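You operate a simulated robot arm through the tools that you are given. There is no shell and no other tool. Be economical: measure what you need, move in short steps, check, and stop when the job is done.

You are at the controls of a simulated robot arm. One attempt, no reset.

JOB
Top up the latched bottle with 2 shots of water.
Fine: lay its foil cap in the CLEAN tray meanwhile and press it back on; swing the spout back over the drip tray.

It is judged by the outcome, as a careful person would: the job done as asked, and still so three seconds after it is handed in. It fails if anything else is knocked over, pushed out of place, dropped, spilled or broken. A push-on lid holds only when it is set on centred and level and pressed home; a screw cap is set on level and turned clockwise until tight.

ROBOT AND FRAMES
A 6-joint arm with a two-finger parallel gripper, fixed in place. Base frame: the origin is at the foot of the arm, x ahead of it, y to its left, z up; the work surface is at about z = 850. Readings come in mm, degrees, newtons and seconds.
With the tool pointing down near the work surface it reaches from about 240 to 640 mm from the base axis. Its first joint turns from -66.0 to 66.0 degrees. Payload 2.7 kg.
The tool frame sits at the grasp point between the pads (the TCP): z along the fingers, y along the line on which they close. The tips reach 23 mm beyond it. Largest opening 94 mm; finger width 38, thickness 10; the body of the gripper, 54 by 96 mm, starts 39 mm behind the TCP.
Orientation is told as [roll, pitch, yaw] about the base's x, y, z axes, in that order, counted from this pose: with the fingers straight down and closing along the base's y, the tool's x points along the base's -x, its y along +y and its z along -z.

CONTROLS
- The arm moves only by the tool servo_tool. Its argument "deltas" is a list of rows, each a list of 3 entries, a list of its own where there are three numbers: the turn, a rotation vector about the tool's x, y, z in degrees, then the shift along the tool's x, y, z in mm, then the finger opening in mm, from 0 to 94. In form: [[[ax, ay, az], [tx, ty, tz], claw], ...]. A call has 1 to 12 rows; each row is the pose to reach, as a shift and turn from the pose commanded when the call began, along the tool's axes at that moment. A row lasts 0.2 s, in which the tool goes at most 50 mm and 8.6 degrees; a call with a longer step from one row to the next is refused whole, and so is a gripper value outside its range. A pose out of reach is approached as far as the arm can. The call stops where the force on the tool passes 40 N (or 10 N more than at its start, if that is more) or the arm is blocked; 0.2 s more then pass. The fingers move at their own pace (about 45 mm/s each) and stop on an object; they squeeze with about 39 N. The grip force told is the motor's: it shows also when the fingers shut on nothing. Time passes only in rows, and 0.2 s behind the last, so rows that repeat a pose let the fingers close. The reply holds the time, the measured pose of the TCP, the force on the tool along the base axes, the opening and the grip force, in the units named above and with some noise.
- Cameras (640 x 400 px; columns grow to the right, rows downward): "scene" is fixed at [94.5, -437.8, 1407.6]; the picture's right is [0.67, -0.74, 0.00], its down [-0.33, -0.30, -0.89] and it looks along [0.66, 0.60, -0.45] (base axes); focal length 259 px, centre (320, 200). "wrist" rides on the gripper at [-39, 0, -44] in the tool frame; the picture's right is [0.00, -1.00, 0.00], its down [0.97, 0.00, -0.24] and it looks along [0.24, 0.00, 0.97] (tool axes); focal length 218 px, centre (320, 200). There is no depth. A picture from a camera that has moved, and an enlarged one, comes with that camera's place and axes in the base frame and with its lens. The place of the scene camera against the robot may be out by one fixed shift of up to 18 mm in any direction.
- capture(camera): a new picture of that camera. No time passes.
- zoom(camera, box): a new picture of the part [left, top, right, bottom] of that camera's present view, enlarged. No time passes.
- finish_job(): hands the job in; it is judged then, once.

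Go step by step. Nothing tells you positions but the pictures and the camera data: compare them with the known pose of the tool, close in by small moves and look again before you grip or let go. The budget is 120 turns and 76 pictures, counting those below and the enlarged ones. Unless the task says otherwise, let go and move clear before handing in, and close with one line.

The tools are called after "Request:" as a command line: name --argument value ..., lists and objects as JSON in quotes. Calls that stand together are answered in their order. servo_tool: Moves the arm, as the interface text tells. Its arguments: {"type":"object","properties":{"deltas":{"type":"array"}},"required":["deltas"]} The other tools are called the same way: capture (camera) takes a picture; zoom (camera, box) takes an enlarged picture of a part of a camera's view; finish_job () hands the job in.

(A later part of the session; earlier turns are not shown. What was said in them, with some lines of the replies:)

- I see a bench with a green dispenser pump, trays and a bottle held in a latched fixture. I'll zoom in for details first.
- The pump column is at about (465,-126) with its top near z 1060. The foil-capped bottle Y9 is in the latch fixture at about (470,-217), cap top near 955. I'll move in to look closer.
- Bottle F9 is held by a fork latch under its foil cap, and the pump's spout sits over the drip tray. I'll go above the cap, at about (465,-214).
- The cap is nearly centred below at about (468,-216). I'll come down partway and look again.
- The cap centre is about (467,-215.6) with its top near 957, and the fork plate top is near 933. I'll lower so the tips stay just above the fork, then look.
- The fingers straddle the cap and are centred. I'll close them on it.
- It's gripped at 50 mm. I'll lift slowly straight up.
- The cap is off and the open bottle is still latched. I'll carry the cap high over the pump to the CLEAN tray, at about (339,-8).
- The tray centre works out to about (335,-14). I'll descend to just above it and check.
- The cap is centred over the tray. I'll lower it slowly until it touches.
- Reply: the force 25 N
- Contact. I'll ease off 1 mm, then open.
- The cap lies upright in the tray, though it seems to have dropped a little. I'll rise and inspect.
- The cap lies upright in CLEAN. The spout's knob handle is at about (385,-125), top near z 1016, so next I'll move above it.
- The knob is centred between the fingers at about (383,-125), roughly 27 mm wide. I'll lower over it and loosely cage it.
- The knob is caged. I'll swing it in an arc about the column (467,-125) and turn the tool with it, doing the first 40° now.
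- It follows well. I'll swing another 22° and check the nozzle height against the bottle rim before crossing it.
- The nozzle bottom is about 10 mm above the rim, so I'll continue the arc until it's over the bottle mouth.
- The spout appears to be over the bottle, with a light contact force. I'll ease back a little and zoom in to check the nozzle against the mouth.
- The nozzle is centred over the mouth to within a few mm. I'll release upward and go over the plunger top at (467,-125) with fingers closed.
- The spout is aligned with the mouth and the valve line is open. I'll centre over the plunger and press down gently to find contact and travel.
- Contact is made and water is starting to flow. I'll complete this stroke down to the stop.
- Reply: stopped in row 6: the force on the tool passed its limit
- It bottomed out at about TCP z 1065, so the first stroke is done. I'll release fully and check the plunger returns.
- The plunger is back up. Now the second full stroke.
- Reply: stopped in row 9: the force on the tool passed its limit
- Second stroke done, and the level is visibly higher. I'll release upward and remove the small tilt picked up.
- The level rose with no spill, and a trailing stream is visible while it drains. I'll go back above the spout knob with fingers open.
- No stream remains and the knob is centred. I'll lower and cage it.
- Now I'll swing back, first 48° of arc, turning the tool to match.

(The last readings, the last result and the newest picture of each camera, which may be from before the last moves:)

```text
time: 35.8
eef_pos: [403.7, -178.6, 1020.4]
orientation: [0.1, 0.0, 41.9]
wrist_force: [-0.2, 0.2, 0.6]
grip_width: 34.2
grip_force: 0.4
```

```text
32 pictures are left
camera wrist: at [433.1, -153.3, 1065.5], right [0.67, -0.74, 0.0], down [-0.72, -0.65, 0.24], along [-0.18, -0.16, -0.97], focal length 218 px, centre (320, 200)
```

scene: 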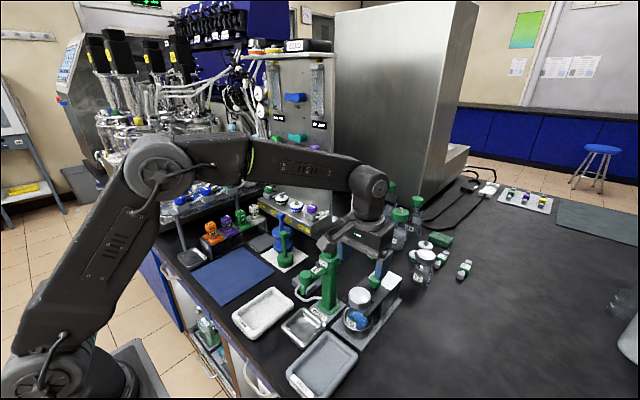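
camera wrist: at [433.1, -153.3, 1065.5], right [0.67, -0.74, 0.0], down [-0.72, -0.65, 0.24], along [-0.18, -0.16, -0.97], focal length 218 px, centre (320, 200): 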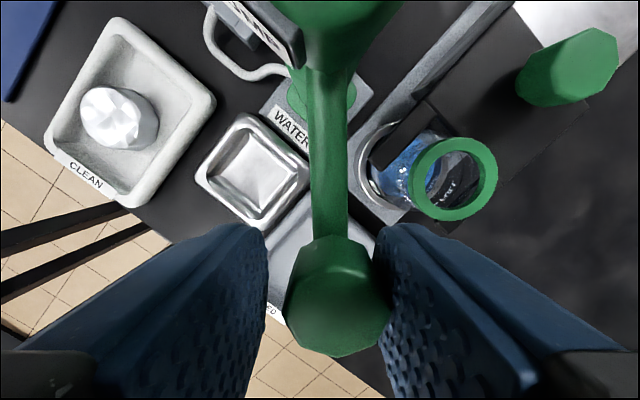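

Request:
servo_tool --deltas '[[[0, 0, 8], [-0.8, 11.5, 0], 34], [[0, 0, 16], [-3.2, 22.9, 0], 34], [[0, 0, 24], [-7.2, 33.8, 0], 34], [[0, 0, 32], [-12.6, 44.0, 0], 34], [[0, 0, 40], [-19.4, 53.4, 0], 34], [[0, 0, 43], [-22.3, 56.6, 0], 34], [[0, 0, 43], [-22.3, 56.6, 0], 34]]'

Request:
capture --camera "wrist"

Request:
zoom --camera "scene" --box '[270, 230, 370, 350]'

```text
time: 37.4
eef_pos: [381.2, -121.7, 1020.5]
orientation: [0.2, 0.1, -1.0]
wrist_force: [0.4, 0.2, -0.5]
grip_width: 33.9
grip_force: 0.0
```

```text
31 pictures are left
camera wrist: at [421.7, -122.5, 1065.0], right [-0.02, -1.0, 0.0], down [-0.97, 0.02, 0.24], along [-0.24, 0.01, -0.97], focal length 218 px, centre (320, 200)
```

wrist: 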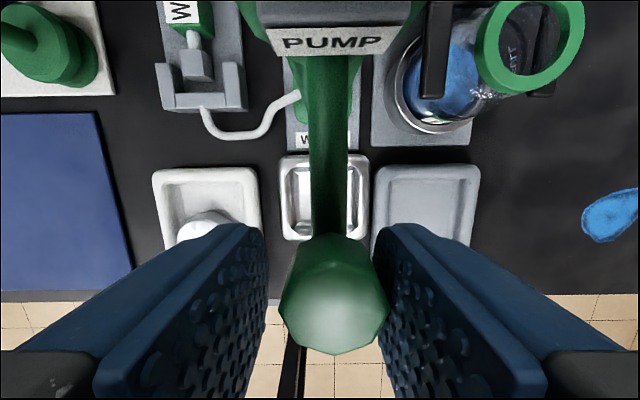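

```text
3.33 times, centred on (320, 290) of scene
camera zoom: at [94.5, -437.8, 1407.6], right [0.67, -0.74, 0.0], down [-0.33, -0.3, -0.89], along [0.66, 0.6, -0.45], focal length 863 px, centre (320, -100)
```

zoom: 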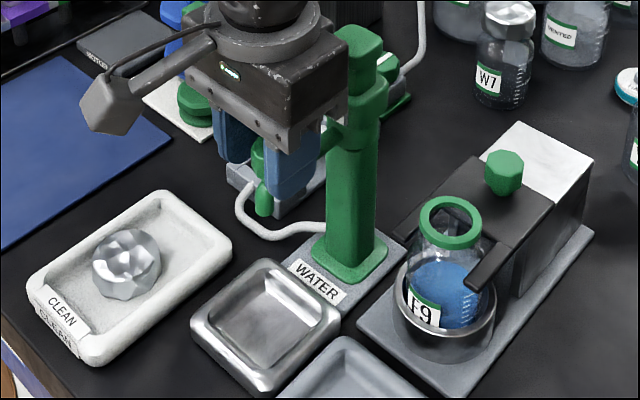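

The spout is back over the drip tray. I'll rise clear and move over the cap, turning so the fingers close along the tray's long side.

Request:
servo_tool --deltas '[[[0, 0, 0], [0, 0, -30], 40], [[0, 0, 0], [0, 0, -65], 40], [[0, 0, 8.5], [5, 12, -65], 50], [[0, 0, 17], [10, 24, -65], 60], [[0, 0, 25.5], [15, 36, -65], 64], [[0, 0, 34], [20, 48, -65], 64], [[0, 0, 42.5], [25, 60, -65], 64], [[0, 0, 51], [30, 72, -65], 64], [[0, 0, 59.5], [35, 84, -65], 64], [[0, 0, 68], [40, 94, -65], 64], [[0, 0, 76.5], [45, 102, -65], 64], [[0, 0, 85], [49.4, 109.2, -65], 64]]'

Request:
capture --camera "wrist"

```text
time: 40.0
eef_pos: [335.1, -10.7, 1086.7]
orientation: [-0.1, 0.0, -86.1]
wrist_force: [-0.1, 0.8, -0.9]
grip_width: 64.0
grip_force: 0.0
```

```text
29 pictures are left
camera wrist: at [338.3, -50.1, 1130.6], right [-1.0, -0.07, 0.0], down [-0.07, 0.97, 0.24], along [-0.02, 0.24, -0.97], focal length 218 px, centre (320, 200)
```

wrist: 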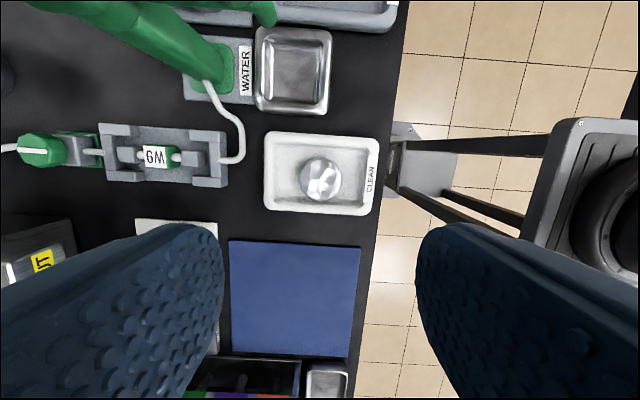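

The cap is directly below at about (335,-11). I'll descend towards it.

Request:
servo_tool --deltas '[[[0, 0, 4], [0, 0, 40], 64], [[0, 0, 4], [0, 0, 80], 64], [[0, 0, 4], [0, 0, 120], 64], [[0, 0, 4], [0, 0, 160], 64], [[0, 0, 4], [0, 0, 172], 64], [[0, 0, 4], [0, 0, 172], 64]]'

Request:
capture --camera "wrist"

```text
time: 41.4
eef_pos: [335.0, -11.2, 913.3]
orientation: [-0.1, 0.0, -89.9]
wrist_force: [-0.4, -0.1, -0.5]
grip_width: 63.8
grip_force: 0.1
```

```text
28 pictures are left
camera wrist: at [335.3, -50.2, 957.3], right [-1.0, 0.0, 0.0], down [0.0, 0.97, 0.24], along [0.0, 0.24, -0.97], focal length 218 px, centre (320, 200)
```

wrist: 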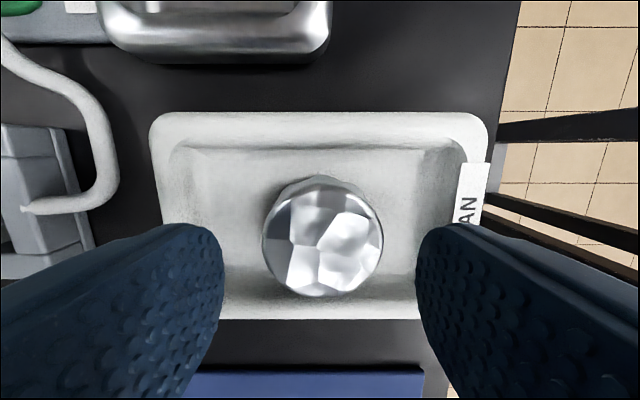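

Request:
servo_tool --deltas '[[[0, 0, 0], [-1.5, 0, 12], 64], [[0, 0, 0], [-1.5, 0, 20], 64], [[0, 0, 0], [-1.5, 0, 26], 64], [[0, 0, 0], [-1.5, 0, 30], 64], [[0, 0, 0], [-1.5, 0, 30], 64]]'

Request:
capture --camera "wrist"

Request:
zoom --camera "scene" --box '[230, 250, 310, 340]'

```text
time: 42.6
eef_pos: [334.6, -14.8, 883.4]
orientation: [-0.1, 0.1, -89.9]
wrist_force: [-0.4, 0.2, 0.4]
grip_width: 63.9
grip_force: 0.0
```

```text
27 pictures are left
camera wrist: at [335.5, -53.1, 927.6], right [-1.0, 0.0, 0.0], down [0.0, 0.97, 0.24], along [0.0, 0.24, -0.97], focal length 218 px, centre (320, 200)
```

wrist: 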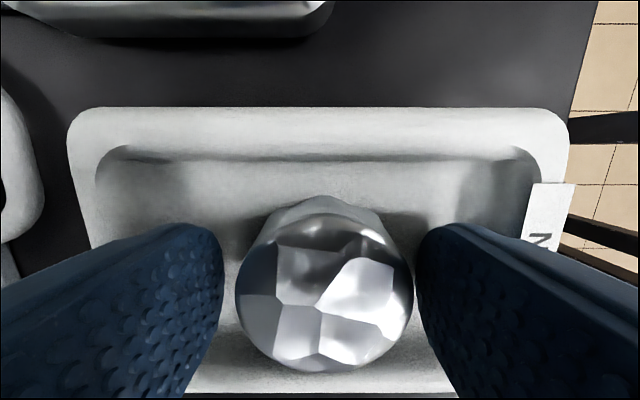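

```text
4.44 times, centred on (270, 295) of scene
camera zoom: at [94.5, -437.8, 1407.6], right [0.67, -0.74, 0.0], down [-0.33, -0.3, -0.89], along [0.66, 0.6, -0.45], focal length 1150 px, centre (542, -222)
```

zoom: 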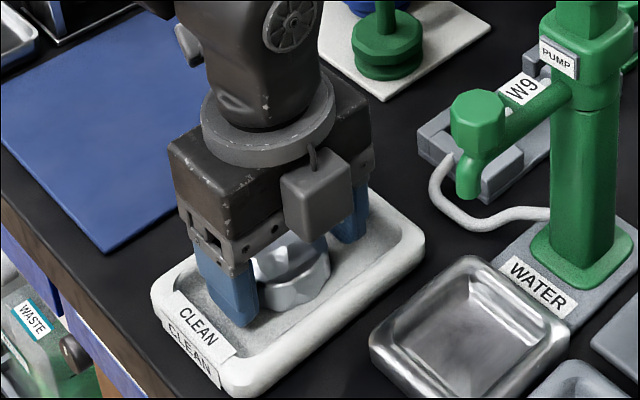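

The fingers straddle the cap. I'll nudge 1.5 mm to centre and close.

Request:
servo_tool --deltas '[[[0, 0, 0], [1.5, 0, 1], 64], [[0, 0, 0], [1.5, 0, 1], 52], [[0, 0, 0], [1.5, 0, 1], 40], [[0, 0, 0], [1.5, 0, 1], 36], [[0, 0, 0], [1.5, 0, 1], 36]]'

```text
time: 43.8
eef_pos: [334.2, -12.5, 882.9]
orientation: [-0.1, 0.1, -89.9]
wrist_force: [-0.3, 0.3, 2.0]
grip_width: 50.4
grip_force: 38.9
```

Gripped. I'll lift straight up and check.

Request:
servo_tool --deltas '[[[0, 0, 0], [0, 0, -10], 36], [[0, 0, 0], [0, 0, -40], 36], [[0, 0, 0], [0, 0, -85], 36], [[0, 0, 0], [0, 0, -130], 36], [[0, 0, 0], [0, 0, -175], 36], [[0, 0, 0], [0, 0, -220], 36], [[0, 0, 0], [0, 0, -250], 36], [[0, 0, 0], [0, 0, -250], 36]]'

Request:
capture --camera "wrist"

```text
time: 45.6
eef_pos: [333.2, -11.7, 1134.9]
orientation: [0.0, 0.1, -89.8]
wrist_force: [0.1, -0.2, 0.3]
grip_width: 50.1
grip_force: 39.0
```

```text
25 pictures are left
camera wrist: at [334.4, -51.1, 1178.8], right [-1.0, 0.0, 0.0], down [0.0, 0.97, 0.24], along [0.0, 0.24, -0.97], focal length 218 px, centre (320, 200)
```

wrist: 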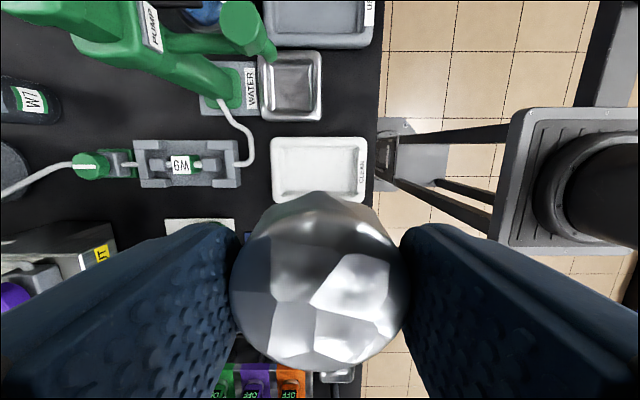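

The cap is held level. I'll carry it over to the bottle, turning back to yaw 0 on the way.

Request:
servo_tool --deltas '[[[0, 0, -8.2], [-18.5, 12, 0], 36], [[0, 0, -16.4], [-37, 24, 0], 36], [[0, 0, -24.5], [-55.6, 36.1, 0], 36], [[0, 0, -32.7], [-74.2, 48.2, 0], 36], [[0, 0, -40.8], [-92.7, 60.2, 0], 36], [[0, 0, -49], [-111.3, 72.3, 0], 36], [[0, 0, -57.2], [-129.8, 84.3, 0], 36], [[0, 0, -65.4], [-148.4, 96.4, 0], 36], [[0, 0, -73.6], [-166.9, 108.4, 0], 36], [[0, 0, -81.8], [-185.5, 120.5, 0], 36], [[0, 0, -90], [-204, 132.5, 0], 36], [[0, 0, -90], [-204, 132.5, 0], 36]]'

Request:
capture --camera "wrist"

Request:
zoom --camera "scene" --box '[300, 180, 420, 340]'

```text
time: 48.2
eef_pos: [468.3, -215.9, 1130.6]
orientation: [0.1, 0.1, 0.1]
wrist_force: [-0.2, -0.4, 0.6]
grip_width: 50.0
grip_force: 39.2
```

```text
24 pictures are left
camera wrist: at [507.9, -217.2, 1175.8], right [0.0, -1.0, 0.0], down [-0.97, 0.0, 0.24], along [-0.24, 0.0, -0.97], focal length 218 px, centre (320, 200)
```

wrist: 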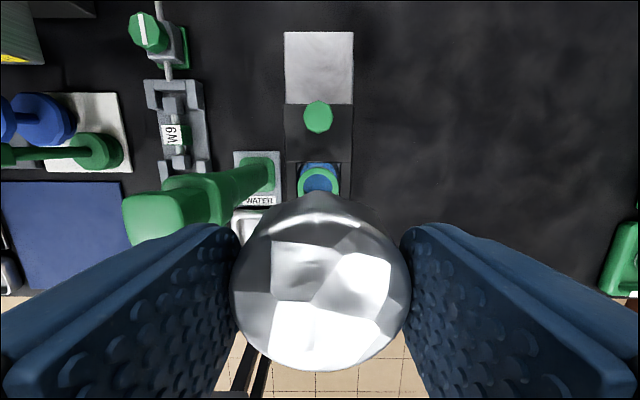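

```text
2.50 times, centred on (360, 260) of scene
camera zoom: at [94.5, -437.8, 1407.6], right [0.67, -0.74, 0.0], down [-0.33, -0.3, -0.89], along [0.66, 0.6, -0.45], focal length 647 px, centre (220, 50)
```

zoom: 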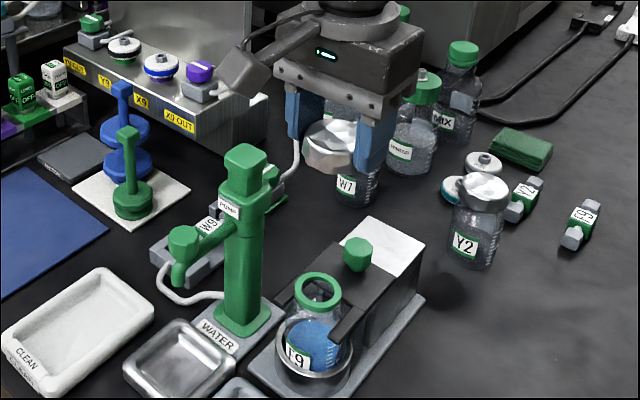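

The bottle ring is directly below. I'll lower to just above the rim and check alignment.

Request:
servo_tool --deltas '[[[0, 0, 0], [1, 0, 40], 36], [[0, 0, 0], [1, 0, 80], 36], [[0, 0, 0], [1, 0, 110], 36], [[0, 0, 0], [1, 0, 130], 36], [[0, 0, 0], [1, 0, 134], 36], [[0, 0, 0], [1, 0, 134], 36]]'

Request:
zoom --camera "scene" --box '[325, 250, 395, 330]'

Request:
capture --camera "wrist"

```text
time: 49.6
eef_pos: [465.8, -214.8, 998.3]
orientation: [0.1, 0.2, 0.1]
wrist_force: [1.1, 0.0, 0.1]
grip_width: 50.2
grip_force: 39.5
```

```text
5.00 times, centred on (360, 290) of scene
camera zoom: at [94.5, -437.8, 1407.6], right [0.67, -0.74, 0.0], down [-0.33, -0.3, -0.89], along [0.66, 0.6, -0.45], focal length 1294 px, centre (120, -250)
```

zoom: 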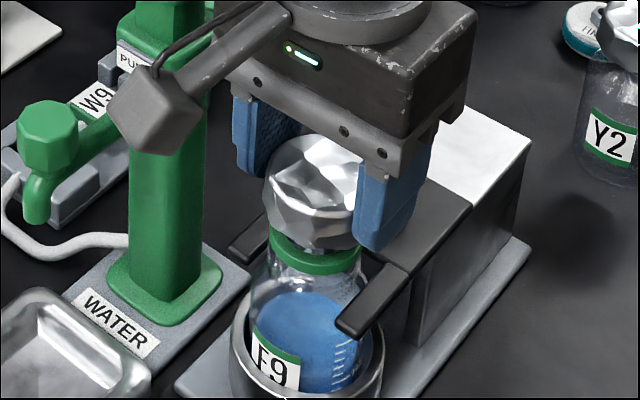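

```text
21 pictures are left
camera wrist: at [505.7, -216.3, 1042.6], right [0.0, -1.0, 0.0], down [-0.97, 0.0, 0.24], along [-0.24, 0.0, -0.97], focal length 218 px, centre (320, 200)
```

wrist: 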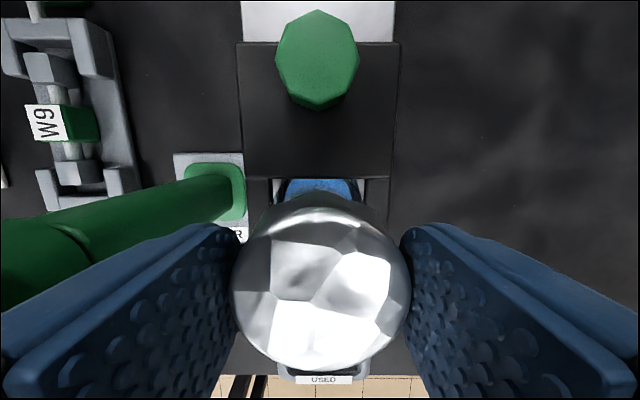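

The cap lines up over the ring within about 1–2 mm. I'll make a fine correction and lower slowly until contact.

Request:
servo_tool --deltas '[[[0, 0, 0], [-0.7, -0.4, 4], 36], [[0, 0, 0], [-0.7, -0.4, 8], 36], [[0, 0, 0], [-0.7, -0.4, 12], 36], [[0, 0, 0], [-0.7, -0.4, 15], 36], [[0, 0, 0], [-0.7, -0.4, 18], 36], [[0, 0, 0], [-0.7, -0.4, 20], 36], [[0, 0, 0], [-0.7, -0.4, 20], 36]]'

Request:
zoom --camera "scene" --box '[335, 260, 385, 310]'

```text
time: 51.2
eef_pos: [468.5, -218.3, 982.2]
orientation: [-0.1, -0.2, 0.1]
wrist_force: [-6.9, 3.2, 35.3]
grip_width: 50.2
grip_force: 39.1
```

```text
8.00 times, centred on (360, 285) of scene
camera zoom: at [93.8, -437.4, 1407.8], right [0.67, -0.74, 0.0], down [-0.33, -0.3, -0.89], along [0.66, 0.6, -0.45], focal length 2071 px, centre (0, -480)
```

zoom: 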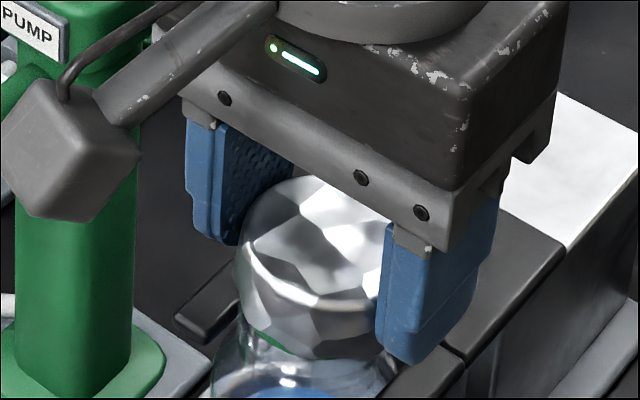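

There's firm contact at z≈982 and the arm is flexing a bit outward. I'll unload slightly and look at how the cap sits.

Request:
servo_tool --deltas '[[[0, 0, 0], [0, 0, -4.5], 36], [[0, 0, 0], [0, 0, -4.5], 36], [[0, 0, 0], [0, 0, -4.5], 36]]'

Request:
capture --camera "wrist"

Request:
zoom --camera "scene" --box '[335, 270, 385, 320]'

```text
time: 52.0
eef_pos: [466.5, -216.9, 981.5]
orientation: [0.1, 0.2, 0.1]
wrist_force: [2.0, -0.9, 9.2]
grip_width: 49.9
grip_force: 39.7
```

```text
19 pictures are left
camera wrist: at [506.8, -216.7, 1026.4], right [0.0, -1.0, 0.0], down [-0.97, 0.0, 0.24], along [-0.24, 0.0, -0.97], focal length 218 px, centre (320, 200)
```

wrist: 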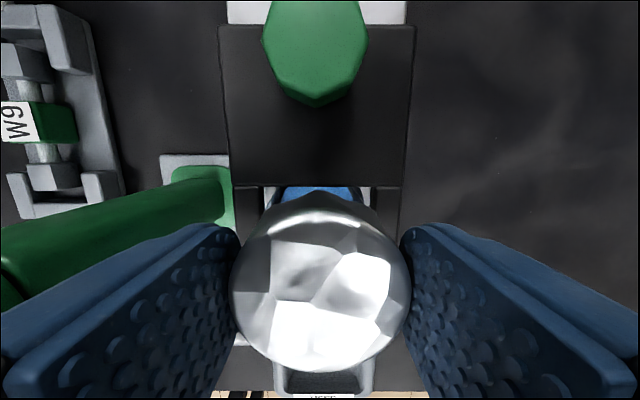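

```text
8.00 times, centred on (360, 295) of scene
camera zoom: at [94.4, -437.7, 1407.6], right [0.67, -0.74, 0.0], down [-0.33, -0.3, -0.89], along [0.66, 0.6, -0.45], focal length 2071 px, centre (0, -560)
```

zoom: 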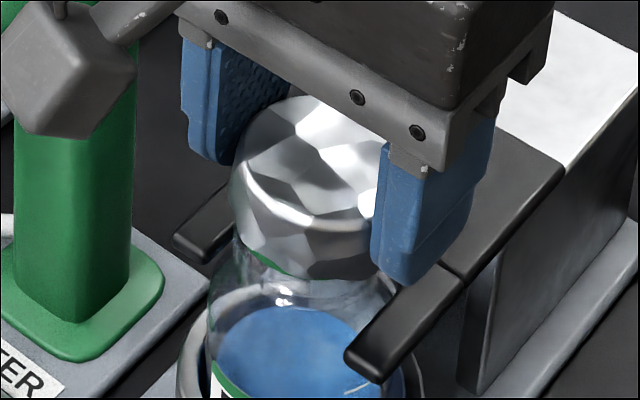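

The cap rests on the ring slightly offset towards +x/-y, by about 1.5 mm. I'll lift a few mm, shift to about (465.3,-215.2), and lower again.

Request:
servo_tool --deltas '[[[0, 0, 0], [0, 0, -4], 36], [[0, 0, 0], [1.6, 0.8, -4], 36], [[0, 0, 0], [1.6, 0.8, -2], 36], [[0, 0, 0], [1.6, 0.8, 0], 36], [[0, 0, 0], [1.6, 0.8, 1.5], 36], [[0, 0, 0], [1.6, 0.8, 3], 36], [[0, 0, 0], [1.6, 0.8, 3], 36]]'

```text
time: 53.6
eef_pos: [464.1, -214.8, 979.7]
orientation: [0.1, 0.2, 0.1]
wrist_force: [-1.0, 0.4, 0.3]
grip_width: 50.1
grip_force: 39.0
```

It's now lower with no force, so the skirt has slipped over. I'll continue down gently.

Request:
servo_tool --deltas '[[[0, 0, 0], [0, 0, 2], 36], [[0, 0, 0], [0, 0, 4], 36], [[0, 0, 0], [0, 0, 6], 36], [[0, 0, 0], [0, 0, 8], 36], [[0, 0, 0], [0, 0, 8], 36]]'

```text
time: 54.8
eef_pos: [465.7, -216.6, 971.3]
orientation: [0.0, 0.1, 0.1]
wrist_force: [-0.2, -0.4, 0.6]
grip_width: 50.0
grip_force: 38.8
```

Request:
servo_tool --deltas '[[[0, 0, 0], [0, 0, 2], 36], [[0, 0, 0], [0, 0, 4], 36], [[0, 0, 0], [0, 0, 6], 36], [[0, 0, 0], [0, 0, 8], 36]]'

Request:
zoom --camera "scene" --box '[335, 270, 385, 320]'

```text
time: 55.8
eef_pos: [466.7, -214.2, 966.1]
orientation: [0.0, -0.2, 0.1]
wrist_force: [-1.4, 4.1, 20.6]
grip_width: 50.0
grip_force: 38.6
```

```text
8.00 times, centred on (360, 295) of scene
camera zoom: at [94.2, -437.5, 1407.7], right [0.67, -0.74, 0.0], down [-0.33, -0.3, -0.89], along [0.66, 0.6, -0.45], focal length 2071 px, centre (0, -560)
```

zoom: 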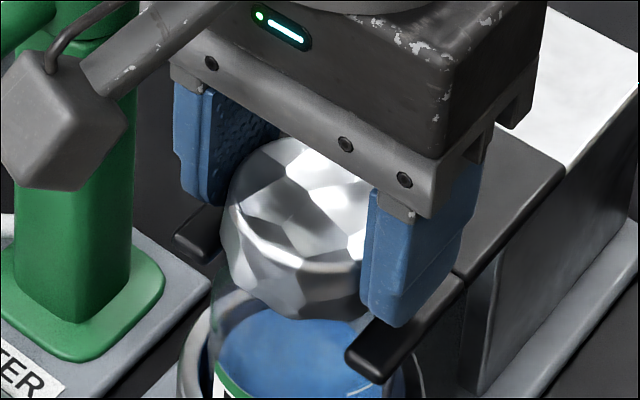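

The cap has reached its original height (z≈966, 20 N). I'll release it, rise, and press it home from above with closed fingers.

Request:
servo_tool --deltas '[[[0, 0, 0], [0, 0, -2], 36], [[0, 0, 0], [0, 0, -2], 52], [[0, 0, 0], [0, 0, -2], 62], [[0, 0, 0], [0, 0, -2], 66], [[0, 0, 0], [0, 0, -15], 66], [[0, 0, 0], [0, 0, -35], 66], [[0, 0, 0], [0, 0, -55], 30], [[0, 0, 0], [0, 0, -55], 0], [[0, 0, 0], [0, 0, -55], 0]]'

Request:
capture --camera "wrist"

Request:
zoom --camera "scene" --box '[335, 270, 385, 320]'

```text
time: 57.8
eef_pos: [466.4, -216.2, 1017.9]
orientation: [0.0, 0.1, 0.1]
wrist_force: [-0.2, 0.2, 0.3]
grip_width: 0.2
grip_force: 3.1
```

```text
16 pictures are left
camera wrist: at [505.6, -216.2, 1062.7], right [0.0, -1.0, 0.0], down [-0.97, 0.0, 0.24], along [-0.24, 0.0, -0.97], focal length 218 px, centre (320, 200)
```

wrist: 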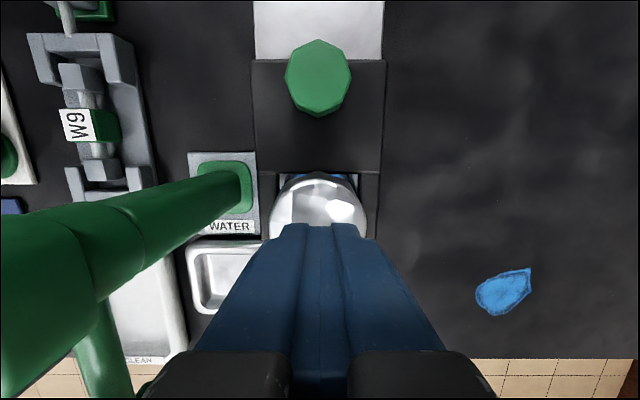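

```text
8.00 times, centred on (360, 295) of scene
camera zoom: at [94.5, -437.8, 1407.6], right [0.67, -0.74, 0.0], down [-0.33, -0.3, -0.89], along [0.66, 0.6, -0.45], focal length 2071 px, centre (0, -560)
```

zoom: 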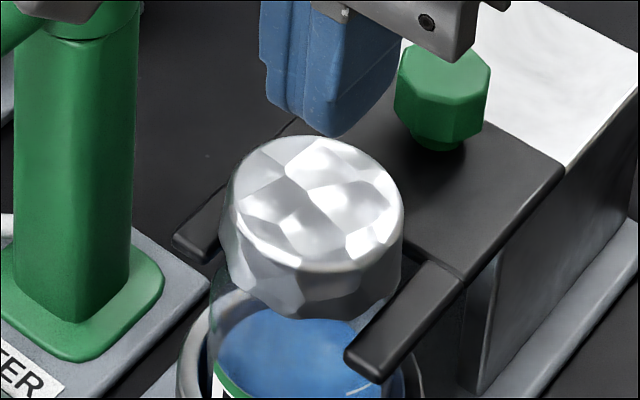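

The cap sits level and centred. I'll press straight down on its top until firm.

Request:
servo_tool --deltas '[[[0, 0, 0], [0, 0, 15], 0], [[0, 0, 0], [0, 0, 30], 0], [[0, 0, 0], [0.3, 0.3, 36], 0], [[0, 0, 0], [0.6, 0.6, 39], 0], [[0, 0, 0], [0.9, 0.9, 42], 0], [[0, 0, 0], [1.2, 1.2, 44], 0], [[0, 0, 0], [1.4, 1.4, 46], 0], [[0, 0, 0], [1.6, 1.6, 48], 0], [[0, 0, 0], [1.8, 1.8, 50], 0]]'

Request:
zoom --camera "scene" --box '[335, 270, 385, 320]'

```text
time: 59.0
eef_pos: [464.6, -216.0, 983.4]
orientation: [-0.3, -0.4, 0.1]
wrist_force: [-3.2, 0.8, 7.6]
grip_width: 0.1
grip_force: 39.2
stopped in row 6: the force on the tool passed its limit (the readings are from after the stop); the commanded pose is now the measured one
```

```text
8.00 times, centred on (360, 295) of scene
camera zoom: at [94.3, -437.7, 1407.6], right [0.67, -0.74, 0.0], down [-0.33, -0.3, -0.89], along [0.66, 0.6, -0.45], focal length 2071 px, centre (0, -560)
```

zoom: 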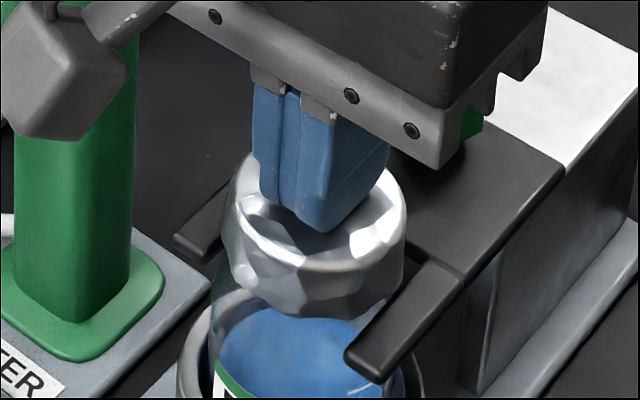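

The height matches the original seated position. I'll do one more firm press to be sure it's home.

Request:
servo_tool --deltas '[[[0, 0, 0], [0, 0, 1], 0], [[0, 0, 0], [0, 0, 2], 0], [[0, 0, 0], [0, 0, 3], 0], [[0, 0, 0], [0, 0, 3], 0]]'

```text
time: 60.1
eef_pos: [466.1, -217.2, 983.6]
orientation: [-0.5, -0.7, 0.2]
wrist_force: [-2.8, 1.2, 7.3]
grip_width: 0.0
grip_force: 38.8
stopped in row 4: the force on the tool passed its limit (the readings are from after the stop); the commanded pose is now the measured one
```

It's firm: 40 N with no further travel. I'll rise clear and inspect.

Request:
servo_tool --deltas '[[[0, 0, 0], [0, 0, -20], 0], [[0, 0, 0], [0, 0, -60], 0], [[0, 0, 0], [0, 0, -105], 0], [[0, 0, 0], [0, 0, -150], 0], [[0, 0, 0], [30, 0, -180], 0], [[0, 0, 0], [60, -20, -190], 0], [[0, 0, 0], [60, -20, -190], 0]]'

Request:
zoom --camera "scene" --box '[325, 250, 395, 330]'

Request:
capture --camera "wrist"

Request:
zoom --camera "scene" --box '[220, 220, 420, 400]'

```text
time: 61.7
eef_pos: [405.7, -235.9, 1171.2]
orientation: [-0.4, -0.7, 0.2]
wrist_force: [-0.5, 0.0, -0.4]
grip_width: 0.0
grip_force: 39.2
```

```text
5.00 times, centred on (360, 290) of scene
camera zoom: at [94.5, -437.8, 1407.6], right [0.67, -0.74, 0.0], down [-0.33, -0.3, -0.89], along [0.66, 0.6, -0.45], focal length 1294 px, centre (120, -250)
```

zoom: 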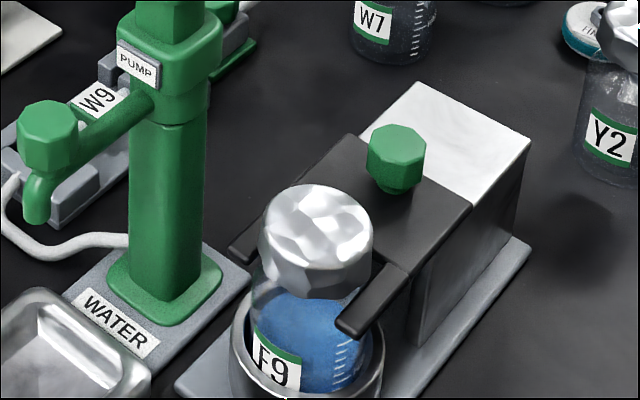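

```text
12 pictures are left
camera wrist: at [444.2, -235.6, 1216.3], right [0.0, -1.0, 0.01], down [-0.97, 0.0, 0.23], along [-0.23, -0.01, -0.97], focal length 218 px, centre (320, 200)
```

wrist: 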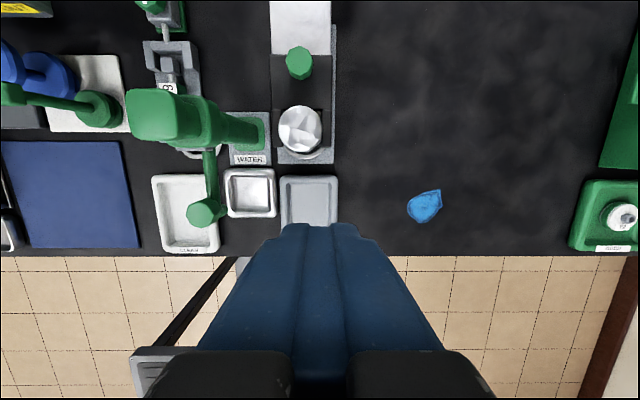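

```text
2.22 times, centred on (320, 310) of scene
camera zoom: at [94.5, -437.8, 1407.6], right [0.67, -0.74, 0.0], down [-0.33, -0.3, -0.89], along [0.66, 0.6, -0.45], focal length 575 px, centre (320, -44)
```

zoom: 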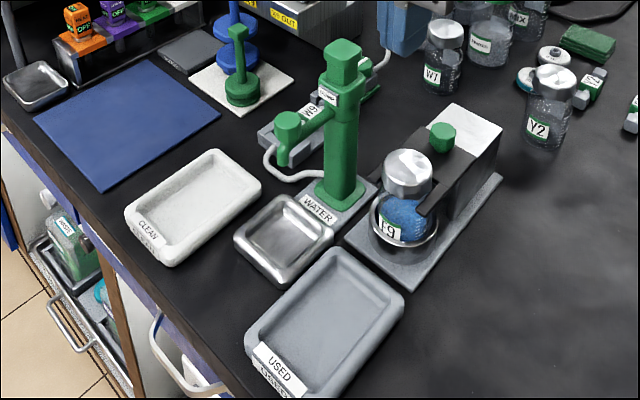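

The bottle is topped up and capped level, the spout is back over the drip tray, and everything else is in place. The arm is clear, so I'm handing in.

Request:
finish_job

```text
The job is handed in.
```

I topped up bottle F9 with 2 shots of water, pressed its foil cap back on after resting it in the CLEAN tray, and swung the spout back over the drip tray.
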